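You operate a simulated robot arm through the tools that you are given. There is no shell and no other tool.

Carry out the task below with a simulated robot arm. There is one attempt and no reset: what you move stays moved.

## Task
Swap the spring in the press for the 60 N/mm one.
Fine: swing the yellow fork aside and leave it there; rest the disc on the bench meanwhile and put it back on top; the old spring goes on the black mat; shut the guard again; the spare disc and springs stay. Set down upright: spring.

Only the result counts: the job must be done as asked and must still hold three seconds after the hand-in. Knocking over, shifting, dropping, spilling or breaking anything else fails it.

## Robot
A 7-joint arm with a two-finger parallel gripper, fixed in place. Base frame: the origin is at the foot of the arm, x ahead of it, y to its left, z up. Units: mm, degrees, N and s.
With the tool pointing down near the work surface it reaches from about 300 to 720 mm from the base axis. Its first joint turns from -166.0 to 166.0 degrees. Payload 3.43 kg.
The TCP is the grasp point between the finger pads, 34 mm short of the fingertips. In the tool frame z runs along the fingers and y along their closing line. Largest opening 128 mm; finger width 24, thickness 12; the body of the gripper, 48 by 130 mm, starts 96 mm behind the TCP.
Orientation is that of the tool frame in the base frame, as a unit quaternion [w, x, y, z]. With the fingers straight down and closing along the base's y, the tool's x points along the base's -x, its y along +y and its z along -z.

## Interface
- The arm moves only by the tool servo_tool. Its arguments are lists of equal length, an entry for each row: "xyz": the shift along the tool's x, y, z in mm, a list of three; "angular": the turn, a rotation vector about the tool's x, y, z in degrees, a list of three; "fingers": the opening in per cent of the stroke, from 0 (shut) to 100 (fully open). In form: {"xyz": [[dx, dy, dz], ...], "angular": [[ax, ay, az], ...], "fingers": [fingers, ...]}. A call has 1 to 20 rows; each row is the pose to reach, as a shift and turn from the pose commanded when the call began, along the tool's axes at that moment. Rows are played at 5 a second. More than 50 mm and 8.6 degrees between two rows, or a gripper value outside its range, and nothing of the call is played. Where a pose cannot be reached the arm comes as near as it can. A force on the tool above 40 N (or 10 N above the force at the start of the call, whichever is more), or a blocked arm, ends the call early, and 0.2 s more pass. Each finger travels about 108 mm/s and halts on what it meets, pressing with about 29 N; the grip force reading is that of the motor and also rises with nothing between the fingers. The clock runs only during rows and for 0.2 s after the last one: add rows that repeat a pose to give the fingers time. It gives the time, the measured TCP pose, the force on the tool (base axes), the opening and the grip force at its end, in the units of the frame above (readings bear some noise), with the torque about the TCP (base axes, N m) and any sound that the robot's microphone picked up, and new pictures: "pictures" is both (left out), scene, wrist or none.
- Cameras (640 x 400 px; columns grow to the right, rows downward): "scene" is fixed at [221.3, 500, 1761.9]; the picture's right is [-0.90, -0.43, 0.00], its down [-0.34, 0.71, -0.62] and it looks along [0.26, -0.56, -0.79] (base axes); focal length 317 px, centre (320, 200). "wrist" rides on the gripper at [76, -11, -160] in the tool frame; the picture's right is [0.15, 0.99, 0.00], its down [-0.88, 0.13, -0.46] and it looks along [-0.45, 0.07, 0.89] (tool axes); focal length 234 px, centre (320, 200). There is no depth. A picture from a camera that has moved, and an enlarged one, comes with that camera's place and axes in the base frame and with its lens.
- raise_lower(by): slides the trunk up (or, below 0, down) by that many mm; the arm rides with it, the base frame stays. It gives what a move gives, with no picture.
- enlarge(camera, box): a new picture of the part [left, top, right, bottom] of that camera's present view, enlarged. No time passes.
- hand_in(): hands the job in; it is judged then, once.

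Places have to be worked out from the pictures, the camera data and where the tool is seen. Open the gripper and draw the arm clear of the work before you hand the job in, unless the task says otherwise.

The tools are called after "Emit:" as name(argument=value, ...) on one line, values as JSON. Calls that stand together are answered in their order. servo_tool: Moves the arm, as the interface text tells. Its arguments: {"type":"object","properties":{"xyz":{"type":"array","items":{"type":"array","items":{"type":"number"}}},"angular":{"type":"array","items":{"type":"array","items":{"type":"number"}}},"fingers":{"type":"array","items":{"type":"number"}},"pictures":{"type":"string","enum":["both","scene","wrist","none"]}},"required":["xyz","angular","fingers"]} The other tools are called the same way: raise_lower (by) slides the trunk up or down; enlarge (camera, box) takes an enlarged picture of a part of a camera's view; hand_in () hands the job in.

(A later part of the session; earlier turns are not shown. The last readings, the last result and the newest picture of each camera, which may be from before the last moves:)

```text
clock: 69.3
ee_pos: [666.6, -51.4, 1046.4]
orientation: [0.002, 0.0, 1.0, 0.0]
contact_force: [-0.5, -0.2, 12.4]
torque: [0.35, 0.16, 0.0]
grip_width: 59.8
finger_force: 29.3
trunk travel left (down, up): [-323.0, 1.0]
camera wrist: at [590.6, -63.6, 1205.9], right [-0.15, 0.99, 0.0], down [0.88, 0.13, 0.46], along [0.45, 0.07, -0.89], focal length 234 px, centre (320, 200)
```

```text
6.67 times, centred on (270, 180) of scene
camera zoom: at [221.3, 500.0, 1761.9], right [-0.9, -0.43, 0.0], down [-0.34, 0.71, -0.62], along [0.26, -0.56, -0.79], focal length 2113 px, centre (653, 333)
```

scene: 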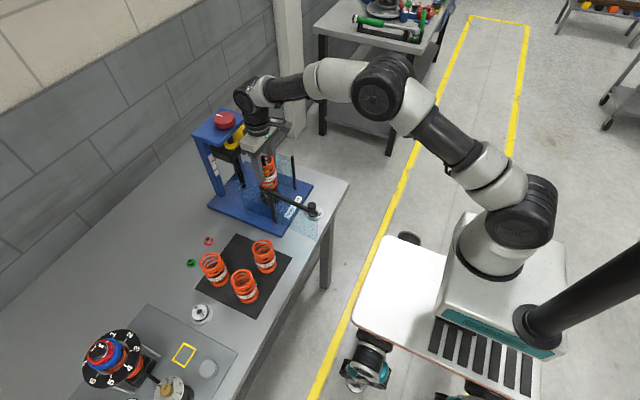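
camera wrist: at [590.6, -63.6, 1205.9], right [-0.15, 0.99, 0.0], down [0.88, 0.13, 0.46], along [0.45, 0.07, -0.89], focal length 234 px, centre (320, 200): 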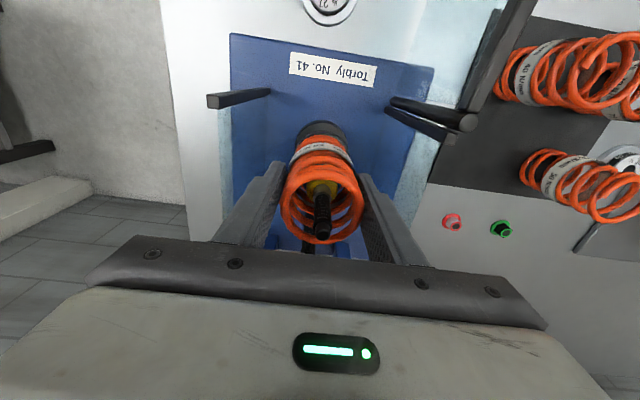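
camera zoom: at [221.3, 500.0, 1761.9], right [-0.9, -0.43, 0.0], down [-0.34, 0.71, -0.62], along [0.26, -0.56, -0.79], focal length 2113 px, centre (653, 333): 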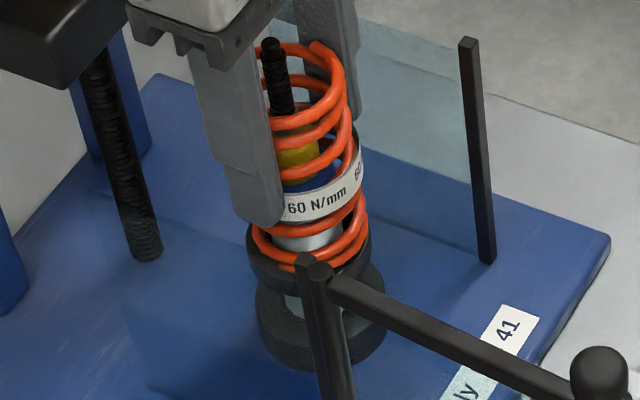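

Seated (16 N reaction at TCP 1046.4, matching the old spring's height). I relieve the load and open gradually, then check.

Emit:
servo_tool(xyz=[[0, 0, -1], [0, 0, -2], [0, 0, -2], [0, 0, -2], [0, 0, -2], [0, 0, -2], [0, 0, -2], [0, 0, -2], [0, 0, -2], [0, 0, -2]], angular=[[0, 0, 0], [0, 0, 0], [0, 0, 0], [0, 0, 0], [0, 0, 0], [0, 0, 0], [0, 0, 0], [0, 0, 0], [0, 0, 0], [0, 0, 0]], fingers=[30, 40, 45, 46, 47, 48, 50, 52, 55, 57], pictures="wrist")

Emit:
enlarge(camera="wrist", box=[240, 100, 400, 260])

Emit:
enlarge(camera="scene", box=[245, 150, 295, 210])

```text
clock: 71.5
ee_pos: [668.0, -52.6, 1047.2]
orientation: [0.0, 0.0, 1.0, 0.0]
contact_force: [0.1, 0.1, 0.0]
torque: [-0.01, 0.02, 0.01]
grip_width: 72.9
finger_force: 0.0
trunk travel left (down, up): [-323.0, 1.0]
camera wrist: at [590.9, -64.0, 1205.9], right [-0.15, 0.99, 0.0], down [0.88, 0.13, 0.46], along [0.45, 0.07, -0.89], focal length 234 px, centre (320, 200)
```

wrist: 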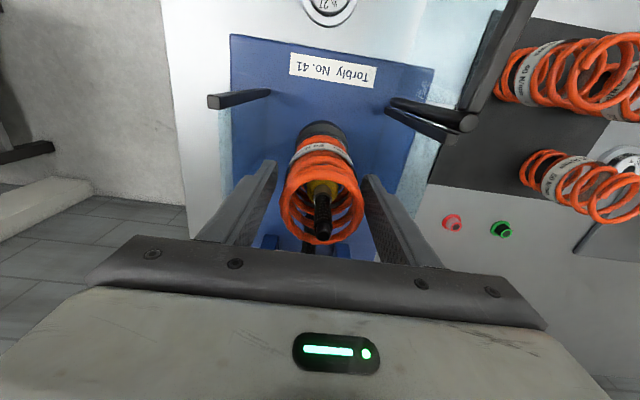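

```text
2.50 times, centred on (320, 180) of wrist
camera zoom: at [590.9, -64.0, 1205.9], right [-0.15, 0.99, 0.0], down [0.88, 0.13, 0.46], along [0.45, 0.07, -0.89], focal length 585 px, centre (320, 250)
```

zoom: 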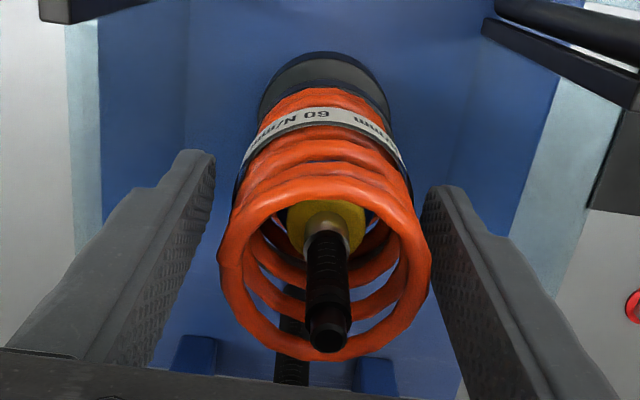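

```text
6.67 times, centred on (270, 180) of scene
camera zoom: at [221.3, 500.0, 1761.9], right [-0.9, -0.43, 0.0], down [-0.34, 0.71, -0.62], along [0.26, -0.56, -0.79], focal length 2113 px, centre (653, 333)
```

zoom: 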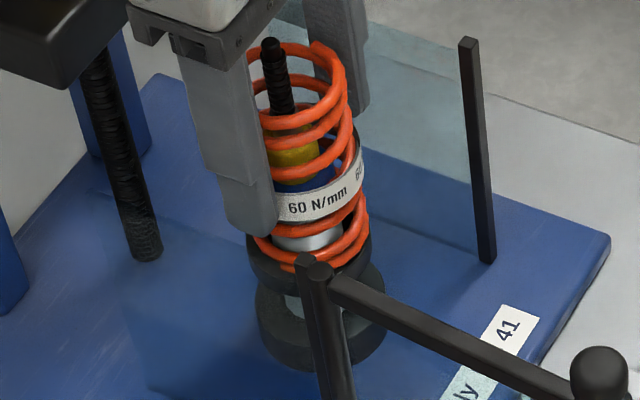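

The 60 N/mm spring sits on the seat, concentric with the rod. I rise straight up, then go back over the disc on the bench.

Emit:
servo_tool(xyz=[[0, 0, -15], [0, 0, -45], [0, 0, -80], [0, 0, -115], [30, -4, -120], [75, -8, -120], [120, -12, -120], [163, -14, -120], [163, -14, -80], [163, -14, -30], [163, -14, -30]], angular=[[0, 0, 0], [0, 0, 0], [0, 0, 0], [0, 0, 0], [0, 0, 0], [0, 0, 0], [0, 0, 0], [0, 0, 0], [0, 0, 0], [0, 0, 0], [0, 0, 0]], fingers=[57, 57, 57, 57, 57, 55, 52, 52, 52, 52, 52])

Emit:
enlarge(camera="wrist", box=[250, 70, 410, 230])

Emit:
enlarge(camera="scene", box=[200, 110, 340, 240])

```text
clock: 73.9
ee_pos: [505.6, -63.9, 1078.9]
orientation: [0.001, 0.0, 1.0, 0.0]
contact_force: [0.7, 0.4, 0.3]
torque: [-0.01, -0.04, -0.02]
grip_width: 66.6
finger_force: 0.0
trunk travel left (down, up): [-323.0, 1.0]
camera wrist: at [427.7, -74.8, 1237.4], right [-0.15, 0.99, 0.0], down [0.88, 0.13, 0.46], along [0.45, 0.07, -0.89], focal length 234 px, centre (320, 200)
```

scene: 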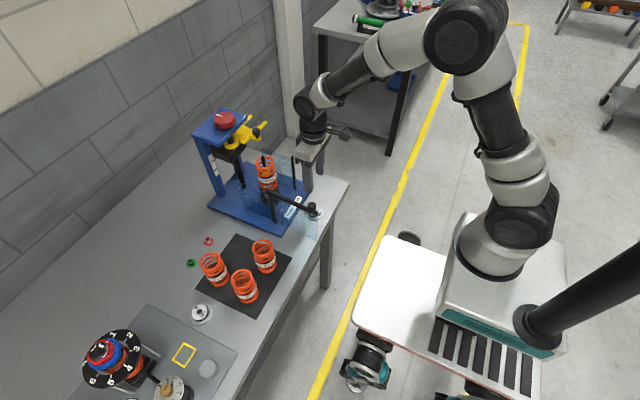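
wrist: 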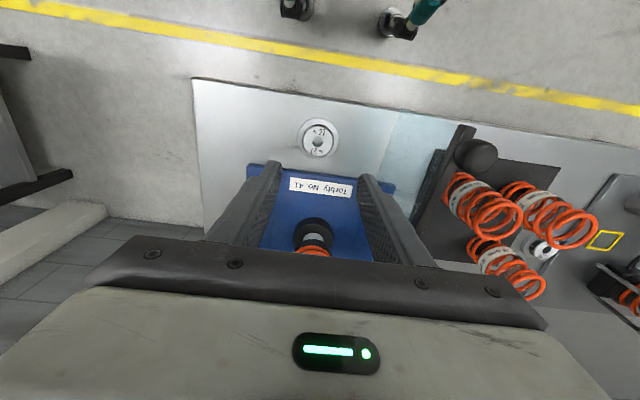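

```text
2.50 times, centred on (330, 150) of wrist
camera zoom: at [427.7, -74.8, 1237.4], right [-0.15, 0.99, 0.0], down [0.88, 0.13, 0.46], along [0.45, 0.07, -0.89], focal length 585 px, centre (295, 325)
```

zoom: 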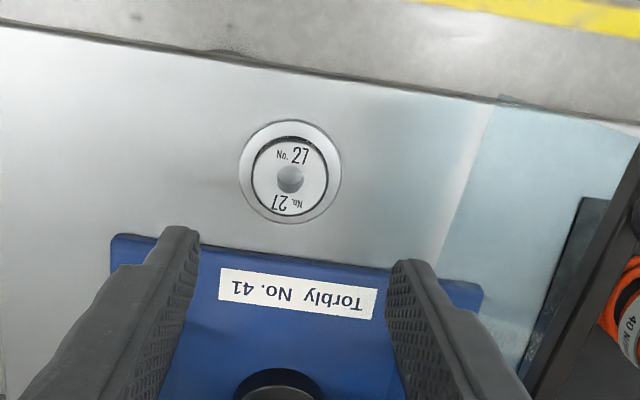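

```text
3.08 times, centred on (270, 175) of scene
camera zoom: at [221.3, 500.0, 1761.9], right [-0.9, -0.43, 0.0], down [-0.34, 0.71, -0.62], along [0.26, -0.56, -0.79], focal length 975 px, centre (474, 277)
```

zoom: 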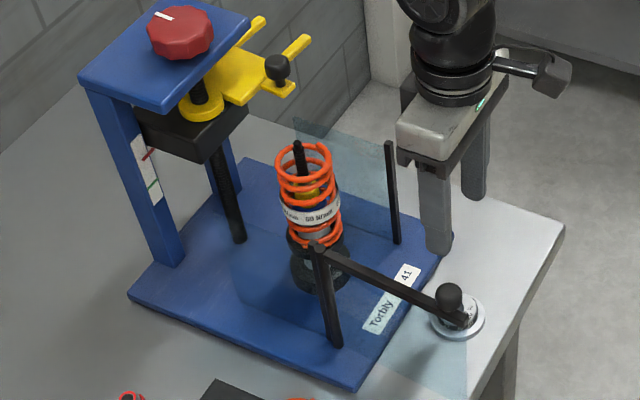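

The disc sits at ≈(505.4, -65.7). I centre on it and descend to grip the hub at the same height as before (TCP ≈924).

Emit:
servo_tool(xyz=[[0, -1.8, 40], [0, -1.8, 80], [0, -1.8, 115], [0, -1.8, 140], [0, -1.8, 150], [0, -1.8, 154.5], [0, -1.8, 154.5]], angular=[[0, 0, 0], [0, 0, 0], [0, 0, 0], [0, 0, 0], [0, 0, 0], [0, 0, 0], [0, 0, 0]], fingers=[52, 52, 52, 52, 52, 52, 52], pictures="wrist")

Emit:
enlarge(camera="wrist", box=[240, 110, 400, 250])

Emit:
enlarge(camera="scene", box=[280, 160, 340, 220])

```text
clock: 75.5
ee_pos: [504.0, -67.7, 922.0]
orientation: [0.0, -0.001, 1.0, 0.0]
contact_force: [-1.3, 0.8, -1.1]
torque: [-0.02, 0.01, 0.01]
grip_width: 66.5
finger_force: 0.2
trunk travel left (down, up): [-323.0, 1.0]
camera wrist: at [427.9, -78.7, 1081.5], right [-0.15, 0.99, 0.0], down [0.88, 0.13, 0.46], along [0.45, 0.07, -0.89], focal length 234 px, centre (320, 200)
```

wrist: 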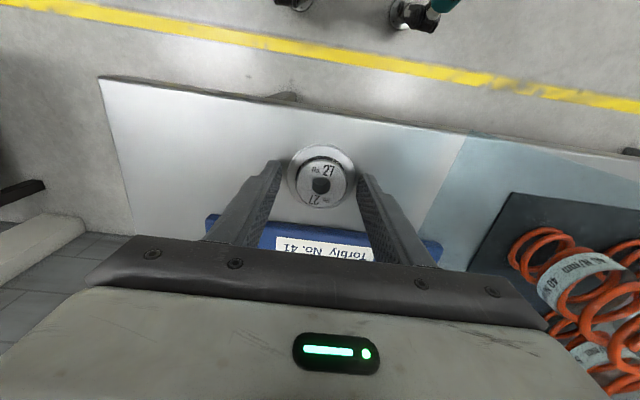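

```text
2.86 times, centred on (320, 180) of wrist
camera zoom: at [427.9, -78.7, 1081.5], right [-0.15, 0.99, 0.0], down [0.88, 0.13, 0.46], along [0.45, 0.07, -0.89], focal length 669 px, centre (320, 257)
```

zoom: 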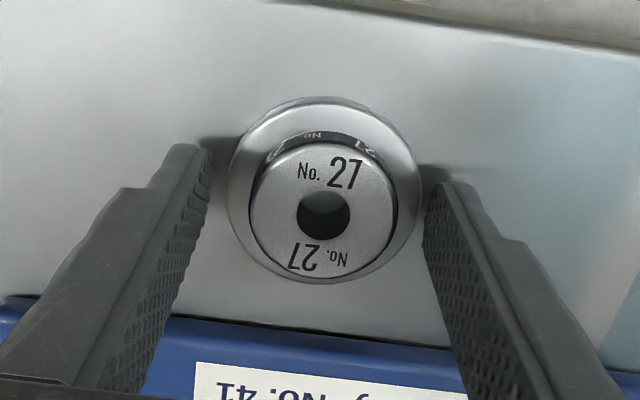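

```text
6.67 times, centred on (310, 190) of scene
camera zoom: at [221.3, 500.0, 1761.9], right [-0.9, -0.43, 0.0], down [-0.34, 0.71, -0.62], along [0.26, -0.56, -0.79], focal length 2113 px, centre (387, 267)
```

zoom: 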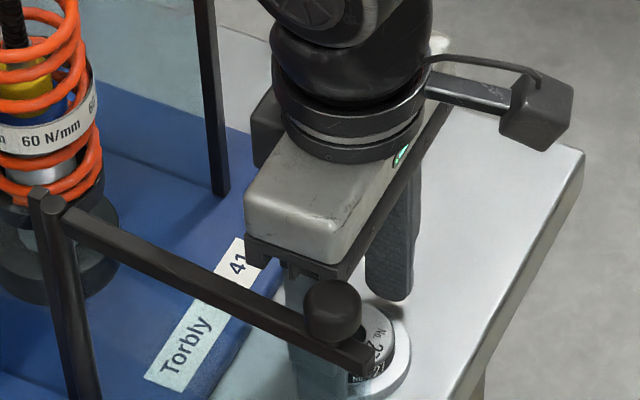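

The disc is centred between the fingers (within ~1 mm). I close on the hub.

Emit:
servo_tool(xyz=[[0, 1, 0], [0, 1, 0], [0, 1, 0], [0, 1, 0], [0, 1, 0], [0, 1, 0], [0, 1, 0]], angular=[[0, 0, 0], [0, 0, 0], [0, 0, 0], [0, 0, 0], [0, 0, 0], [0, 0, 0], [0, 0, 0]], fingers=[48, 44, 40, 37, 34, 20, 20], pictures="wrist")

Emit:
enlarge(camera="wrist", box=[240, 110, 400, 250])

```text
clock: 77.1
ee_pos: [503.9, -67.1, 921.9]
orientation: [0.0, 0.0, 1.0, 0.0]
contact_force: [-0.1, -1.1, 0.2]
torque: [-0.04, 0.03, 0.01]
grip_width: 43.9
finger_force: 28.9
trunk travel left (down, up): [-323.0, 1.0]
camera wrist: at [428.0, -78.3, 1081.3], right [-0.15, 0.99, 0.0], down [0.88, 0.13, 0.46], along [0.45, 0.07, -0.89], focal length 234 px, centre (320, 200)
```

wrist: 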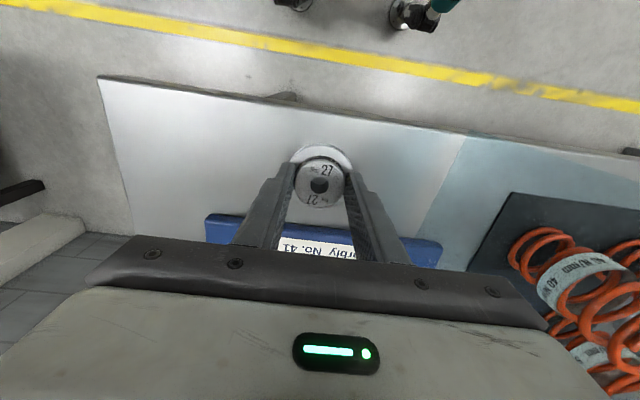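

```text
2.86 times, centred on (320, 180) of wrist
camera zoom: at [428.0, -78.3, 1081.3], right [-0.15, 0.99, 0.0], down [0.88, 0.13, 0.46], along [0.45, 0.07, -0.89], focal length 669 px, centre (320, 257)
```

zoom: 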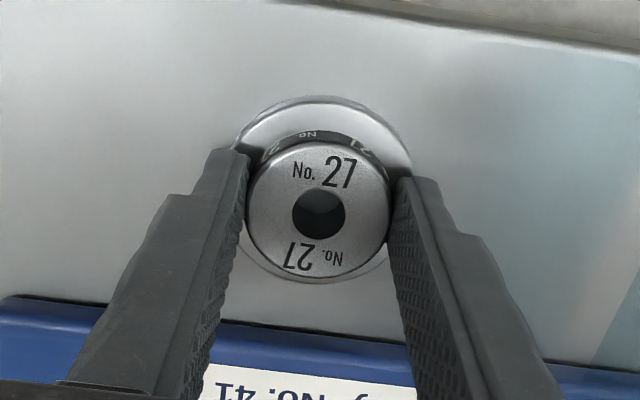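

Hub gripped (43.9 mm), centred. I lift the disc and carry it to above the new spring at TCP z≈1178.

Emit:
servo_tool(xyz=[[0, 0, -8], [0, 0, -45], [0, 0, -90], [0, 0, -135], [0, 0, -180], [0, 0, -225], [0, 0, -256], [-40, 4, -256], [-80, 8, -256], [-120, 12, -256], [-150, 15, -256], [-163, 17, -256], [-163, 17, -256]], angular=[[0, 0, 0], [0, 0, 0], [0, 0, 0], [0, 0, 0], [0, 0, 0], [0, 0, 0], [0, 0, 0], [0, 0, 0], [0, 0, 0], [0, 0, 0], [0, 0, 0], [0, 0, 0], [0, 0, 0]], fingers=[20, 20, 20, 20, 20, 20, 20, 20, 20, 20, 20, 20, 20])

Emit:
enlarge(camera="wrist", box=[250, 90, 390, 240])

Emit:
enlarge(camera="scene", box=[225, 90, 315, 210])

```text
clock: 79.9
ee_pos: [667.0, -50.4, 1178.4]
orientation: [0.0, -0.001, 1.0, 0.0]
contact_force: [0.2, 0.5, -1.8]
torque: [-0.01, 0.02, 0.04]
grip_width: 44.1
finger_force: 28.2
trunk travel left (down, up): [-323.0, 1.0]
camera wrist: at [590.2, -62.6, 1337.3], right [-0.15, 0.99, 0.0], down [0.88, 0.13, 0.46], along [0.45, 0.07, -0.89], focal length 234 px, centre (320, 200)
```

scene: 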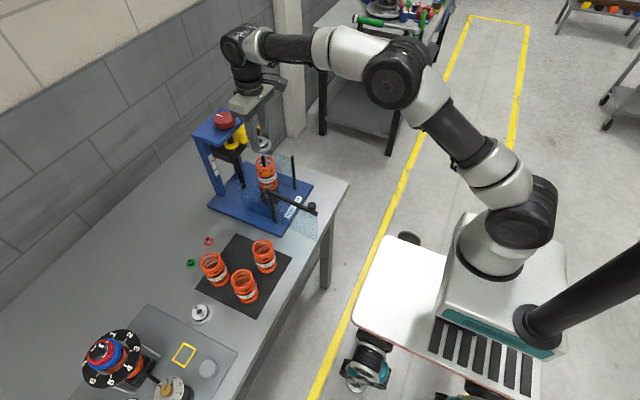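
wrist: 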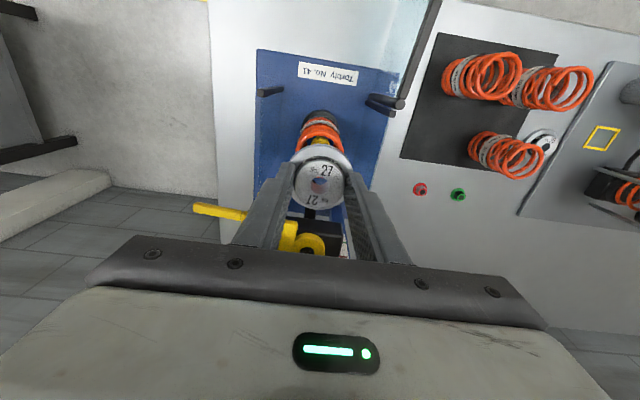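

```text
2.67 times, centred on (320, 165) of wrist
camera zoom: at [590.2, -62.6, 1337.3], right [-0.15, 0.99, 0.0], down [0.88, 0.13, 0.46], along [0.45, 0.07, -0.89], focal length 624 px, centre (320, 293)
```

zoom: 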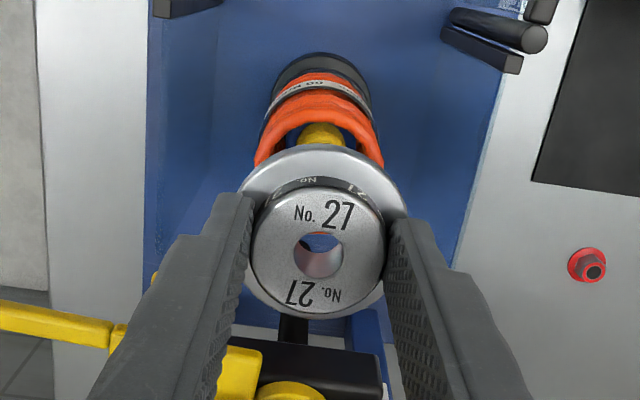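

```text
3.33 times, centred on (270, 150) of scene
camera zoom: at [221.3, 500.0, 1761.9], right [-0.9, -0.43, 0.0], down [-0.34, 0.71, -0.62], along [0.26, -0.56, -0.79], focal length 1057 px, centre (487, 367)
```

zoom: 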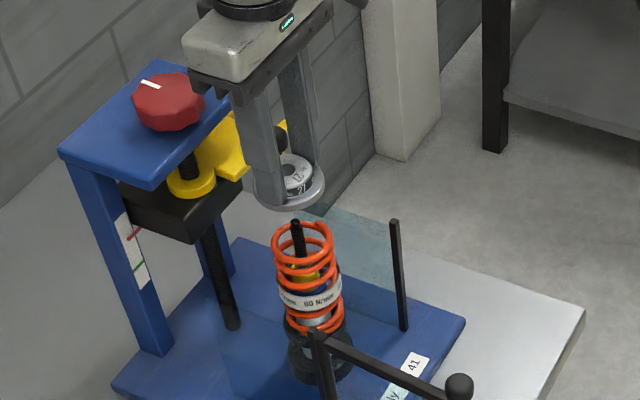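

The disc hole is ≈1.5 mm too far in x relative to the rod axis. I correct and lower to just above the rod tip to look through the hole.

Emit:
servo_tool(xyz=[[1.5, 0, 10], [1.5, 0, 20], [1.5, 0, 30], [1.5, 0, 30]], angular=[[0, 0, 0], [0, 0, 0], [0, 0, 0], [0, 0, 0]], fingers=[20, 20, 20, 20], pictures="wrist")

Emit:
enlarge(camera="wrist", box=[270, 120, 370, 230])

Emit:
enlarge(camera="scene", box=[240, 120, 300, 190])

```text
clock: 80.9
ee_pos: [665.0, -50.9, 1147.6]
orientation: [0.001, 0.0, 1.0, 0.0]
contact_force: [-0.1, 0.2, -1.9]
torque: [0.0, 0.03, -0.03]
grip_width: 43.7
finger_force: 28.6
trunk travel left (down, up): [-323.0, 1.0]
camera wrist: at [588.8, -62.3, 1306.6], right [-0.15, 0.99, 0.0], down [0.88, 0.13, 0.46], along [0.45, 0.07, -0.89], focal length 234 px, centre (320, 200)
```

wrist: 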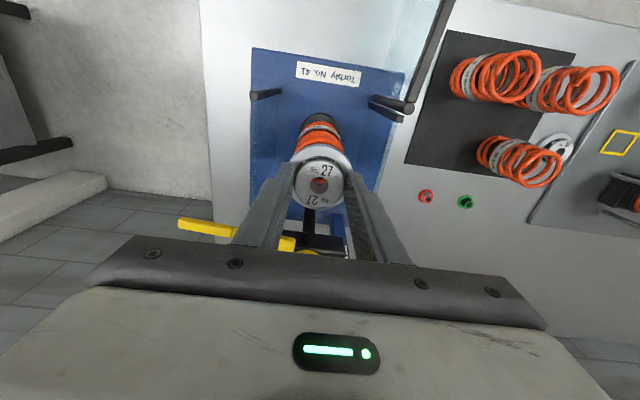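

```text
3.64 times, centred on (320, 175) of wrist
camera zoom: at [588.8, -62.3, 1306.6], right [-0.15, 0.99, 0.0], down [0.88, 0.13, 0.46], along [0.45, 0.07, -0.89], focal length 852 px, centre (320, 291)
```

zoom: 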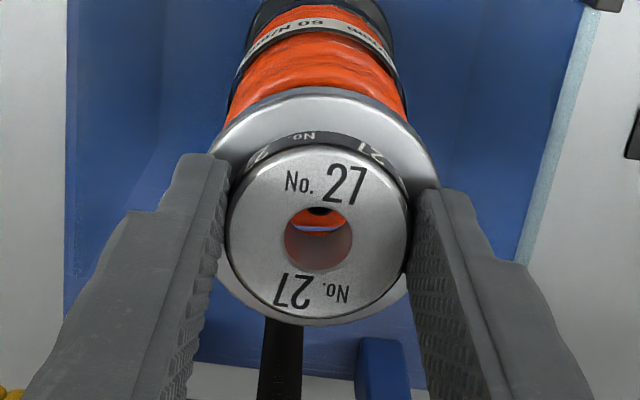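

```text
5.71 times, centred on (270, 155) of scene
camera zoom: at [221.3, 500.0, 1761.9], right [-0.9, -0.43, 0.0], down [-0.34, 0.71, -0.62], along [0.26, -0.56, -0.79], focal length 1812 px, centre (606, 457)
```

zoom: 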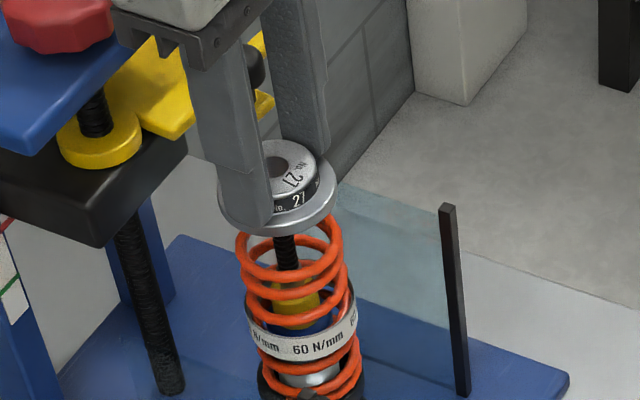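

Through the hole I can see the rod tip at its upper rim, laterally centred. I zoom closer to judge the x alignment.

Emit:
enlarge(camera="wrist", box=[300, 160, 340, 205])

Emit:
enlarge(camera="scene", box=[255, 145, 285, 175])

```text
8.89 times, centred on (320, 182) of wrist
camera zoom: at [588.8, -62.3, 1306.6], right [-0.15, 0.99, 0.0], down [0.88, 0.13, 0.46], along [0.45, 0.07, -0.89], focal length 2082 px, centre (320, 356)
```

zoom: 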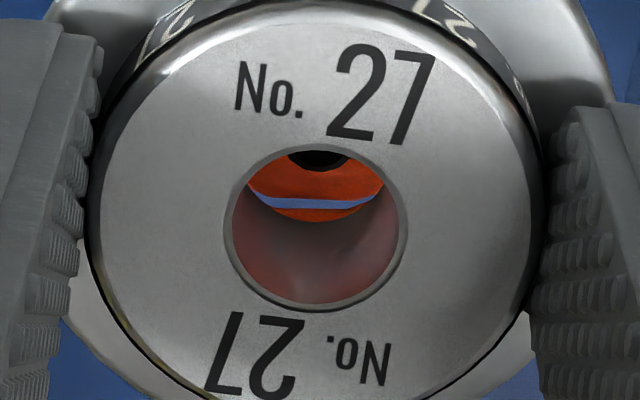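

```text
13.33 times, centred on (270, 160) of scene
camera zoom: at [221.3, 500.0, 1761.9], right [-0.9, -0.43, 0.0], down [-0.34, 0.71, -0.62], along [0.26, -0.56, -0.79], focal length 4227 px, centre (987, 733)
```

zoom: 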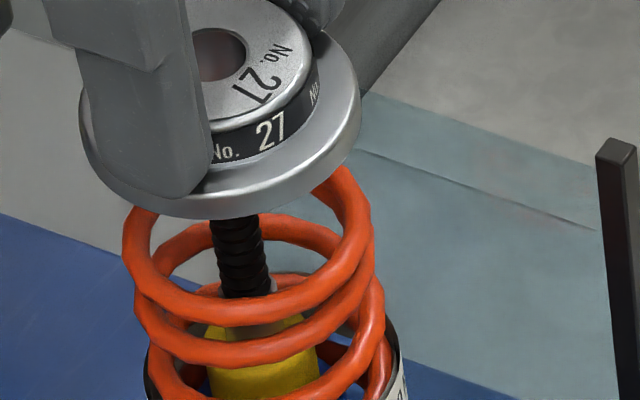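

The rod and hole line up within about 1 mm. I lower the disc slowly onto the rod.

Emit:
servo_tool(xyz=[[0.5, 0, 4], [0.5, 0, 8], [0.5, 0, 12], [0.5, 0, 16], [0.5, 0, 20], [0.5, 0, 20]], angular=[[0, 0, 0], [0, 0, 0], [0, 0, 0], [0, 0, 0], [0, 0, 0], [0, 0, 0]], fingers=[20, 20, 20, 20, 20, 20], pictures="wrist")

Emit:
enlarge(camera="wrist", box=[290, 150, 350, 215])

Emit:
enlarge(camera="scene", box=[250, 145, 290, 185])

```text
clock: 82.3
ee_pos: [665.3, -49.9, 1127.6]
orientation: [0.001, 0.001, 1.0, -0.001]
contact_force: [0.2, -0.5, -2.0]
torque: [-0.01, 0.02, -0.01]
grip_width: 43.8
finger_force: 28.7
trunk travel left (down, up): [-323.0, 1.0]
camera wrist: at [589.1, -62.1, 1286.8], right [-0.15, 0.99, 0.0], down [0.88, 0.13, 0.46], along [0.45, 0.07, -0.89], focal length 234 px, centre (320, 200)
```

wrist: 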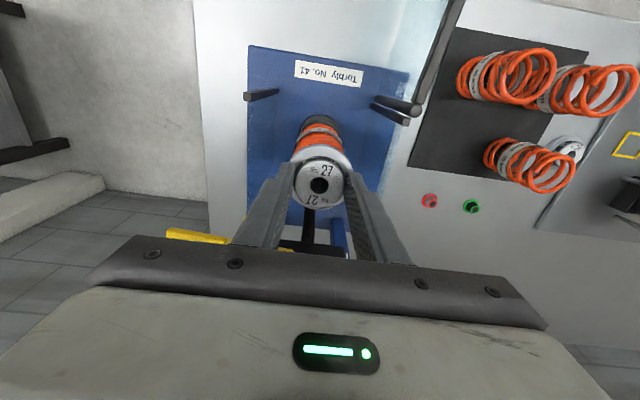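

```text
6.15 times, centred on (320, 182) of wrist
camera zoom: at [589.1, -62.1, 1286.8], right [-0.15, 0.99, 0.0], down [0.88, 0.13, 0.46], along [0.45, 0.07, -0.89], focal length 1441 px, centre (320, 308)
```

zoom: 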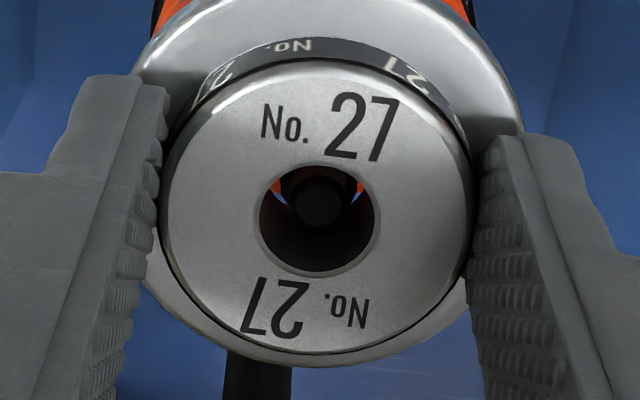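

```text
10.00 times, centred on (270, 165) of scene
camera zoom: at [221.3, 500.0, 1761.9], right [-0.9, -0.43, 0.0], down [-0.34, 0.71, -0.62], along [0.26, -0.56, -0.79], focal length 3170 px, centre (820, 550)
```

zoom: 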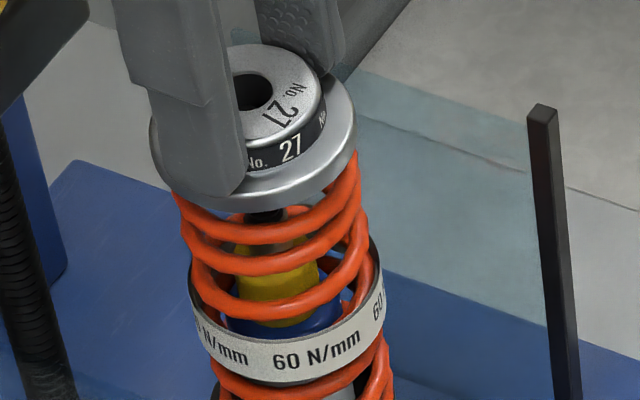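

The rod has entered the hole with no contact. I lower the last ~6 mm in small steps until the spring takes the disc.

Emit:
servo_tool(xyz=[[0, 0, 2], [0, 0, 4], [0, 0, 5], [0, 0, 6], [0, 0, 7], [0, 0, 7]], angular=[[0, 0, 0], [0, 0, 0], [0, 0, 0], [0, 0, 0], [0, 0, 0], [0, 0, 0]], fingers=[20, 20, 20, 20, 20, 20], pictures="wrist")

Emit:
enlarge(camera="wrist", box=[290, 150, 350, 215])

Emit:
enlarge(camera="scene", box=[250, 145, 290, 185])

```text
clock: 83.7
ee_pos: [665.3, -50.1, 1121.8]
orientation: [0.0, 0.0, 1.0, 0.0]
contact_force: [0.3, 0.7, -0.8]
torque: [-0.05, -0.02, -0.02]
grip_width: 43.8
finger_force: 29.4
trunk travel left (down, up): [-323.0, 1.0]
camera wrist: at [588.8, -61.7, 1280.6], right [-0.15, 0.99, 0.0], down [0.88, 0.13, 0.46], along [0.45, 0.07, -0.89], focal length 234 px, centre (320, 200)
```

wrist: 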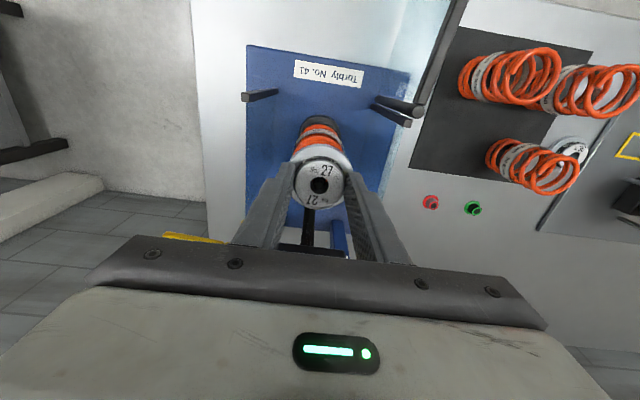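

```text
6.15 times, centred on (320, 182) of wrist
camera zoom: at [588.8, -61.7, 1280.6], right [-0.15, 0.99, 0.0], down [0.88, 0.13, 0.46], along [0.45, 0.07, -0.89], focal length 1441 px, centre (320, 308)
```

zoom: 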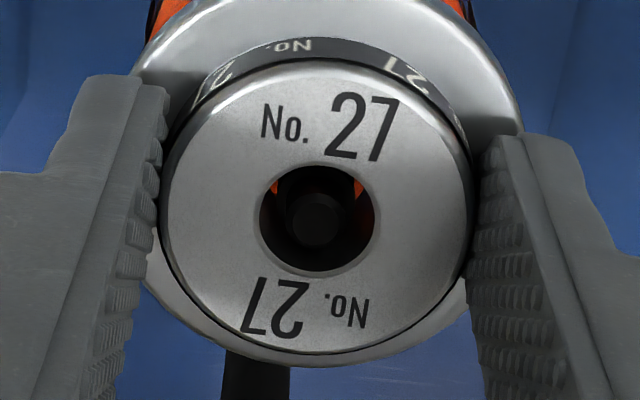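

```text
10.00 times, centred on (270, 165) of scene
camera zoom: at [221.3, 500.0, 1761.9], right [-0.9, -0.43, 0.0], down [-0.34, 0.71, -0.62], along [0.26, -0.56, -0.79], focal length 3170 px, centre (820, 550)
```

zoom: 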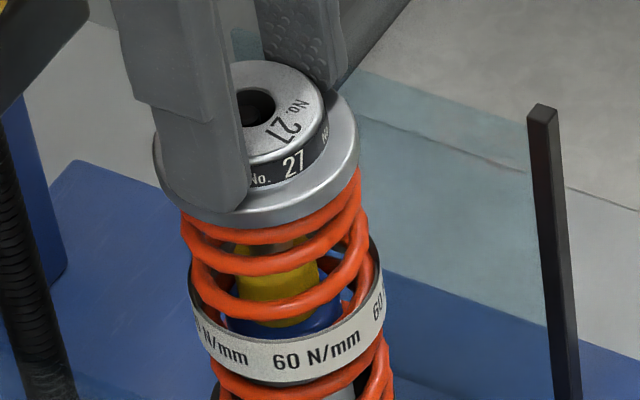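

The disc is centred on the rod and contact is just beginning. I press 1.5 mm more to confirm it's on the spring.

Emit:
servo_tool(xyz=[[0, 0, 1], [0, 0, 1.8], [0, 0, 1.8]], angular=[[0, 0, 0], [0, 0, 0], [0, 0, 0]], fingers=[20, 20, 20], pictures="none")

```text
clock: 84.5
ee_pos: [666.0, -49.5, 1119.6]
orientation: [0.0, -0.001, 1.0, 0.0]
contact_force: [0.6, 0.4, -1.1]
torque: [0.03, -0.01, -0.01]
grip_width: 43.9
finger_force: 28.9
trunk travel left (down, up): [-323.0, 1.0]
```

No contact yet; I continue in 1 mm steps.

Emit:
servo_tool(xyz=[[0, 0, 1], [0, 0, 2], [0, 0, 2]], angular=[[0, 0, 0], [0, 0, 0], [0, 0, 0]], fingers=[20, 20, 20], pictures="none")

Emit:
enlarge(camera="scene", box=[250, 145, 290, 185])

```text
clock: 85.3
ee_pos: [665.4, -49.5, 1117.5]
orientation: [0.0, 0.0, 1.0, -0.001]
contact_force: [0.1, -0.3, -1.1]
torque: [0.03, 0.0, -0.01]
grip_width: 43.7
finger_force: 28.5
trunk travel left (down, up): [-323.0, 1.0]
```

```text
10.00 times, centred on (270, 165) of scene
camera zoom: at [221.3, 500.0, 1761.9], right [-0.9, -0.43, 0.0], down [-0.34, 0.71, -0.62], along [0.26, -0.56, -0.79], focal length 3170 px, centre (820, 550)
```

zoom: 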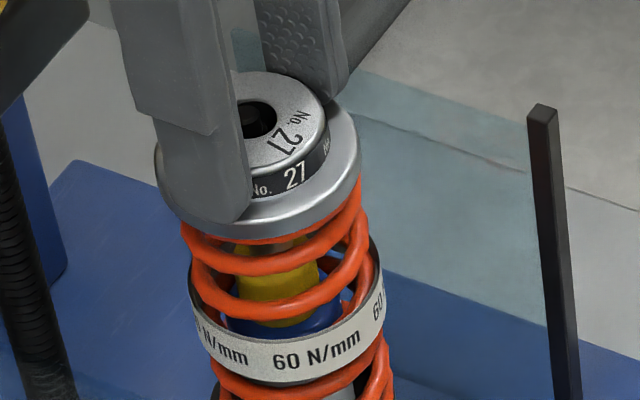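

The flange is now very close to the top coil. I continue in 1 mm steps.

Emit:
servo_tool(xyz=[[0, 0, 1], [0, 0, 2], [0, 0, 2]], angular=[[0, 0, 0], [0, 0, 0], [0, 0, 0]], fingers=[20, 20, 20], pictures="none")

Emit:
enlarge(camera="scene", box=[250, 145, 290, 185])

```text
clock: 86.1
ee_pos: [664.6, -49.9, 1117.6]
orientation: [0.002, 0.0, 1.0, 0.0]
contact_force: [-2.8, 1.2, 9.5]
torque: [0.02, 0.42, -0.01]
grip_width: 44.0
finger_force: 28.9
trunk travel left (down, up): [-323.0, 1.0]
```

```text
10.00 times, centred on (270, 165) of scene
camera zoom: at [221.3, 500.0, 1761.9], right [-0.9, -0.43, 0.0], down [-0.34, 0.71, -0.62], along [0.26, -0.56, -0.79], focal length 3170 px, centre (820, 550)
```

zoom: 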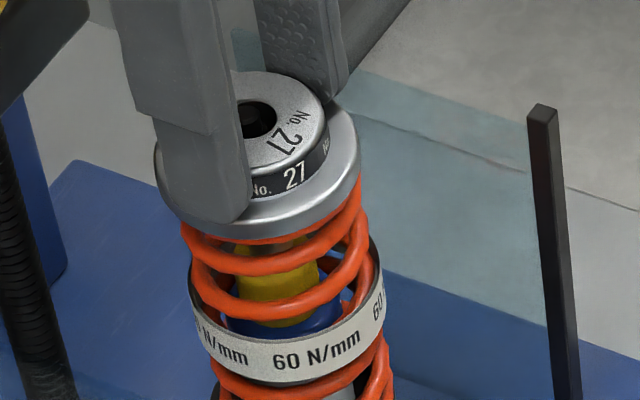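

Contact at 10 N: the disc rests on the spring. I relieve slightly and open very gradually.

Emit:
servo_tool(xyz=[[0, 0, -1], [0, 0, -1.5], [0, 0, -1.5], [0, 0, -1.5], [0, 0, -1.5], [0, 0, -1.5], [0, 0, -1.5], [0, 0, -1.5], [0, 0, -1.5], [0, 0, -1.5], [0, 0, -1.5]], angular=[[0, 0, 0], [0, 0, 0], [0, 0, 0], [0, 0, 0], [0, 0, 0], [0, 0, 0], [0, 0, 0], [0, 0, 0], [0, 0, 0], [0, 0, 0], [0, 0, 0]], fingers=[25, 30, 33, 34, 35, 36, 38, 41, 45, 50, 52], pictures="wrist")

Emit:
enlarge(camera="wrist", box=[260, 120, 380, 240])

Emit:
enlarge(camera="scene", box=[245, 140, 295, 200])

```text
clock: 88.5
ee_pos: [664.9, -48.8, 1117.4]
orientation: [0.0, -0.001, 1.0, 0.0]
contact_force: [0.0, -0.2, 0.5]
torque: [0.0, 0.01, -0.03]
grip_width: 66.4
finger_force: 0.1
trunk travel left (down, up): [-323.0, 1.0]
camera wrist: at [589.2, -61.4, 1276.2], right [-0.15, 0.99, 0.0], down [0.88, 0.13, 0.46], along [0.45, 0.07, -0.89], focal length 234 px, centre (320, 200)
```

wrist: 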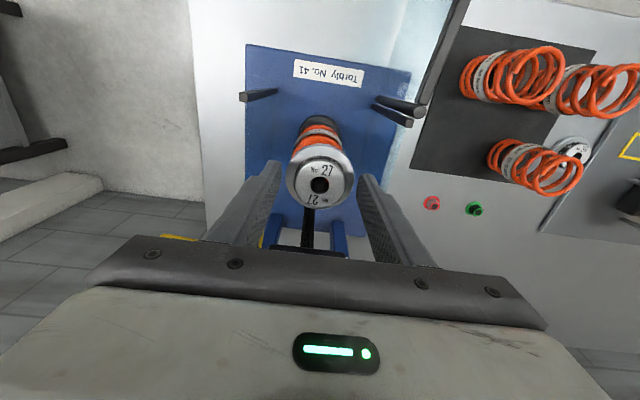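

```text
3.33 times, centred on (320, 180) of wrist
camera zoom: at [589.2, -61.4, 1276.2], right [-0.15, 0.99, 0.0], down [0.88, 0.13, 0.46], along [0.45, 0.07, -0.89], focal length 781 px, centre (320, 267)
```

zoom: 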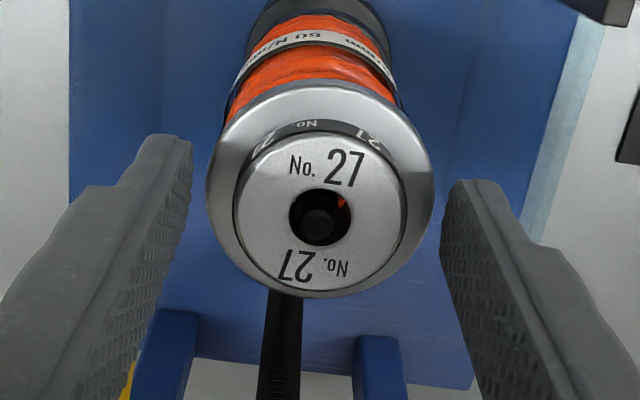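

```text
6.67 times, centred on (270, 170) of scene
camera zoom: at [221.3, 500.0, 1761.9], right [-0.9, -0.43, 0.0], down [-0.34, 0.71, -0.62], along [0.26, -0.56, -0.79], focal length 2113 px, centre (653, 400)
```

zoom: 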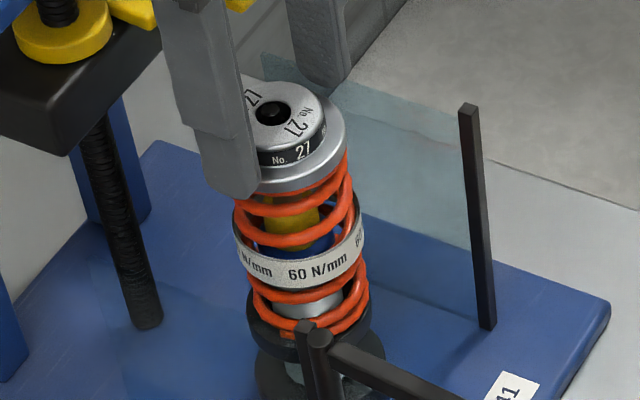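

The disc rests level on the 60 N/mm spring with the rod in its hole. I rise straight up and move above the open guard's knob near (458, 43).

Emit:
servo_tool(xyz=[[0, 0, -10], [0, 0, -45], [0, 0, -85], [40, 18, -90], [80, 36, -90], [120, 54, -90], [160, 72, -90], [195, 88, -90], [206, 92, -90], [206, 92, -90]], angular=[[0, 0, 0], [0, 0, 0], [0, 0, 0], [0, 0, 0], [0, 0, 0], [0, 0, 0], [0, 0, 1.5], [0, 0, 3], [0, 0, 6], [0, 0, 6]], fingers=[52, 52, 52, 52, 52, 50, 46, 43, 40, 40])

Emit:
enlarge(camera="wrist", box=[240, 90, 400, 250])

Emit:
enlarge(camera="scene", box=[200, 110, 340, 240])

```text
clock: 90.7
ee_pos: [459.5, 43.3, 1207.5]
orientation: [0.0, 0.052, 0.999, 0.0]
contact_force: [-0.5, -0.4, 0.3]
torque: [0.01, 0.04, -0.02]
grip_width: 51.3
finger_force: 0.2
trunk travel left (down, up): [-323.0, 1.0]
camera wrist: at [382.6, 39.3, 1366.4], right [-0.04, 1.0, 0.0], down [0.89, 0.04, 0.46], along [0.46, 0.02, -0.89], focal length 234 px, centre (320, 200)
```

scene: 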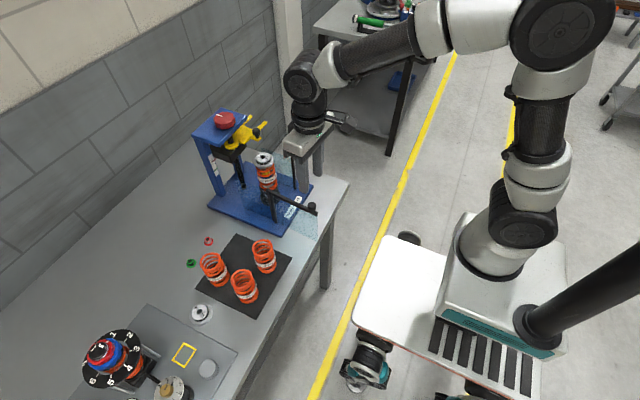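
wrist: 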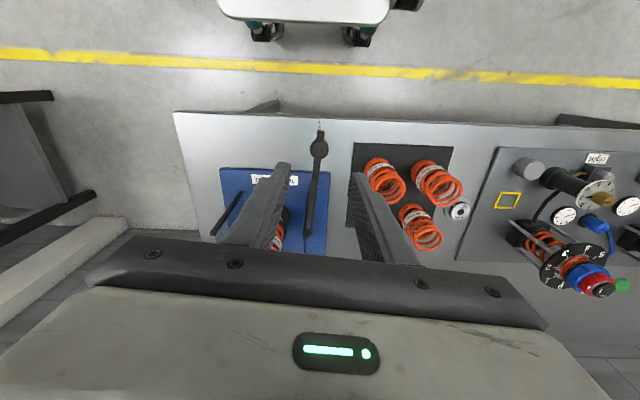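

```text
2.50 times, centred on (320, 170) of wrist
camera zoom: at [382.6, 39.3, 1366.4], right [-0.04, 1.0, 0.0], down [0.89, 0.04, 0.46], along [0.46, 0.02, -0.89], focal length 585 px, centre (320, 275)
```

zoom: 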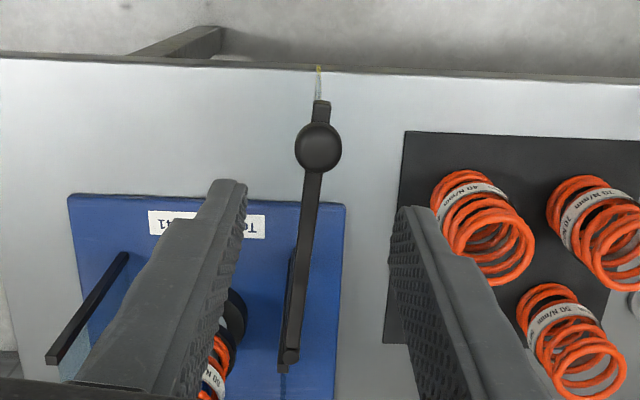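

```text
3.08 times, centred on (270, 175) of scene
camera zoom: at [221.3, 500.0, 1761.9], right [-0.9, -0.43, 0.0], down [-0.34, 0.71, -0.62], along [0.26, -0.56, -0.79], focal length 975 px, centre (474, 277)
```

zoom: 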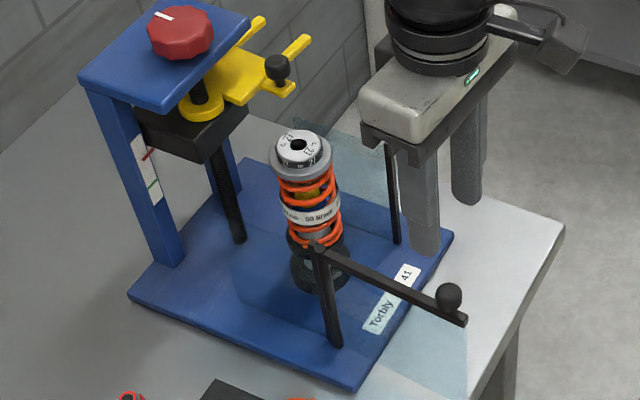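

The knob is right below the fingers (≈(459, 42)). I descend to straddle it and close.

Emit:
servo_tool(xyz=[[0, -1, 30], [0, -1, 60], [0, -1, 85], [0, -1, 102], [0, -1, 102], [0, -1, 102], [0, -1, 102], [0, -1, 102], [0, -1, 102]], angular=[[0, 0, 0], [0, 0, 0], [0, 0, 0], [0, 0, 0], [0, 0, 0], [0, 0, 0], [0, 0, 0], [0, 0, 0], [0, 0, 0]], fingers=[40, 40, 40, 40, 40, 30, 20, 5, 0])

Emit:
enlarge(camera="wrist", box=[240, 110, 400, 250])

```text
clock: 92.7
ee_pos: [459.5, 40.2, 1106.1]
orientation: [0.0, 0.052, 0.999, 0.0]
contact_force: [-0.5, -0.3, -2.0]
torque: [-0.03, -0.17, -0.08]
grip_width: 22.9
finger_force: 44.7
trunk travel left (down, up): [-323.0, 1.0]
camera wrist: at [381.4, 37.6, 1265.7], right [-0.04, 1.0, 0.0], down [0.89, 0.04, 0.46], along [0.46, 0.02, -0.89], focal length 234 px, centre (320, 200)
```

scene: 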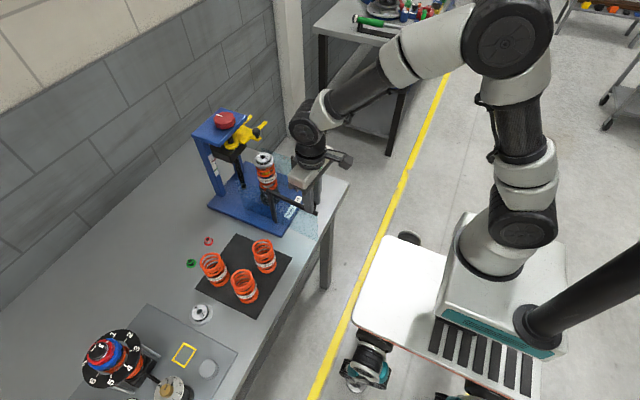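
wrist: 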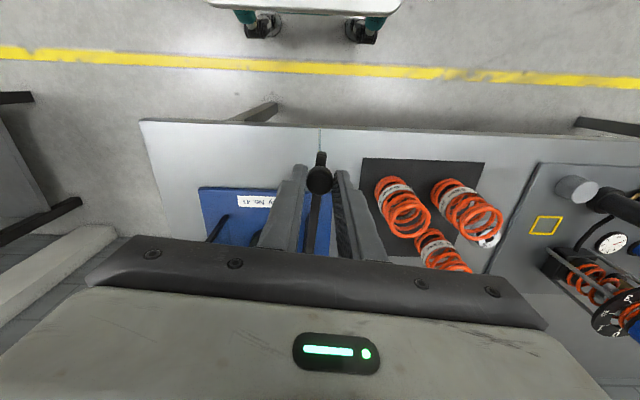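

```text
2.86 times, centred on (320, 180) of wrist
camera zoom: at [381.4, 37.6, 1265.7], right [-0.04, 1.0, 0.0], down [0.89, 0.04, 0.46], along [0.46, 0.02, -0.89], focal length 669 px, centre (320, 257)
```

zoom: 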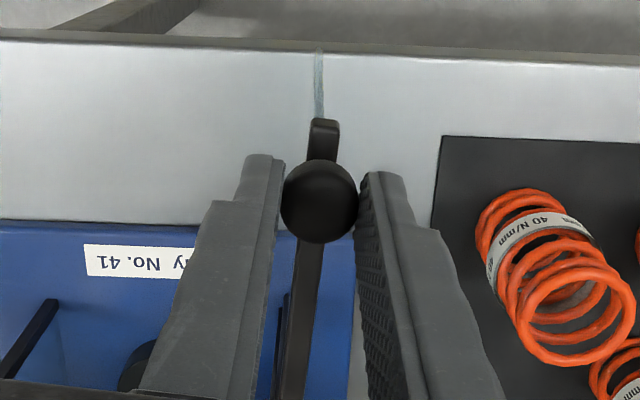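

The knob is gripped (22.9 mm). I swing the guard back along the arc by 90°, turning the gripper with it.

Emit:
servo_tool(xyz=[[-1.4, -19.6, 0], [-5.5, -38.9, 0], [-12.2, -57.3, 0], [-21.4, -74.7, 0], [-33.0, -90.6, 0], [-46.7, -104.8, 0], [-62.2, -116.9, 0], [-79.2, -126.7, 0], [-97.4, -134.1, 0], [-116.5, -138.9, 0], [-131.2, -140.7, 0], [-141, -141, 0], [-141, -141, 0]], angular=[[0, 0, -8], [0, 0, -16], [0, 0, -24], [0, 0, -32], [0, 0, -40], [0, 0, -48], [0, 0, -56], [0, 0, -64], [0, 0, -72], [0, 0, -80], [0, 0, -86], [0, 0, -90], [0, 0, -90]], fingers=[0, 0, 0, 0, 0, 0, 0, 0, 0, 0, 0, 0, 0])

Emit:
enlarge(camera="scene", box=[220, 110, 340, 230])

Emit:
enlarge(camera="wrist", box=[220, 100, 400, 260])

```text
clock: 95.5
ee_pos: [584.6, -113.2, 1107.2]
orientation: [0.001, -0.67, 0.742, -0.002]
contact_force: [0.8, 7.1, 21.5]
torque: [0.88, -0.11, -0.07]
grip_width: 23.0
finger_force: 44.7
trunk travel left (down, up): [-323.0, 1.0]
camera wrist: at [586.7, -190.1, 1265.6], right [-1.0, -0.04, 0.0], down [-0.04, 0.89, 0.46], along [-0.02, 0.46, -0.89], focal length 234 px, centre (320, 200)
```

scene: 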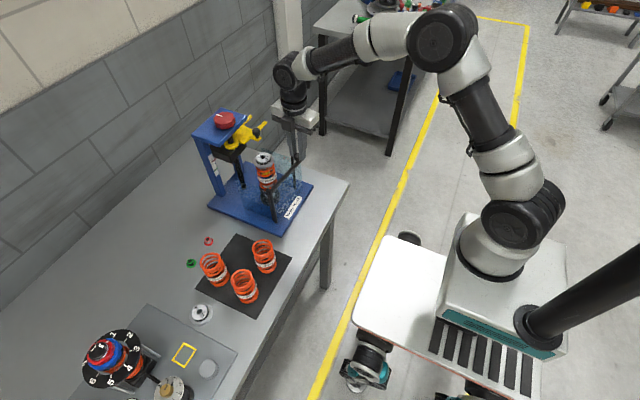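
wrist: 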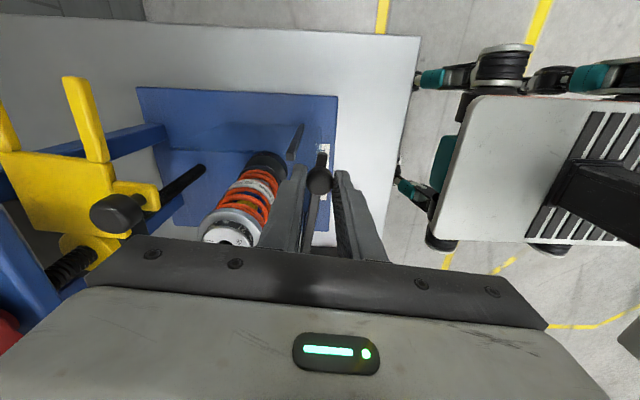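

```text
3.33 times, centred on (280, 170) of scene
camera zoom: at [221.3, 500.0, 1761.9], right [-0.9, -0.43, 0.0], down [-0.34, 0.71, -0.62], along [0.26, -0.56, -0.79], focal length 1057 px, centre (453, 300)
```

zoom: 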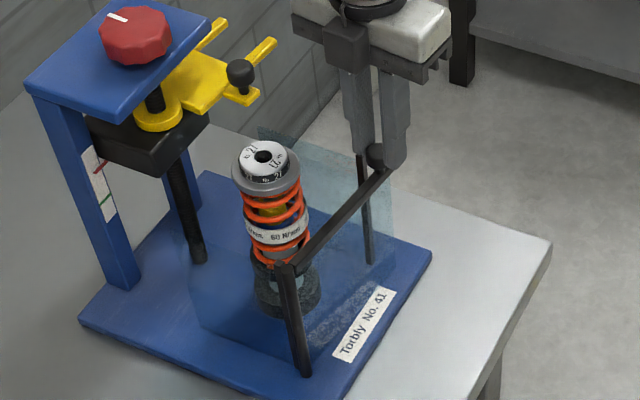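

```text
2.50 times, centred on (310, 180) of wrist
camera zoom: at [586.7, -190.1, 1265.6], right [-1.0, -0.04, 0.0], down [-0.04, 0.89, 0.46], along [-0.02, 0.46, -0.89], focal length 585 px, centre (345, 250)
```

zoom: 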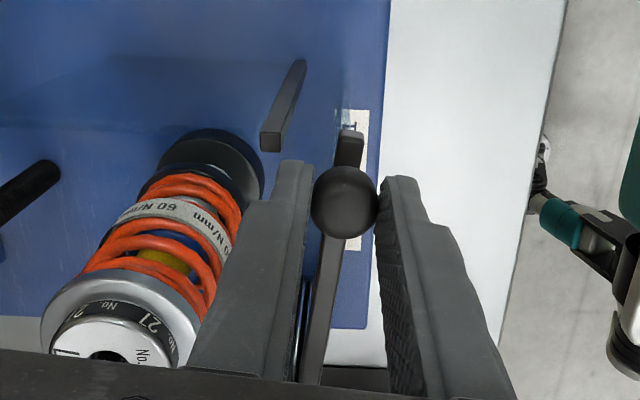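

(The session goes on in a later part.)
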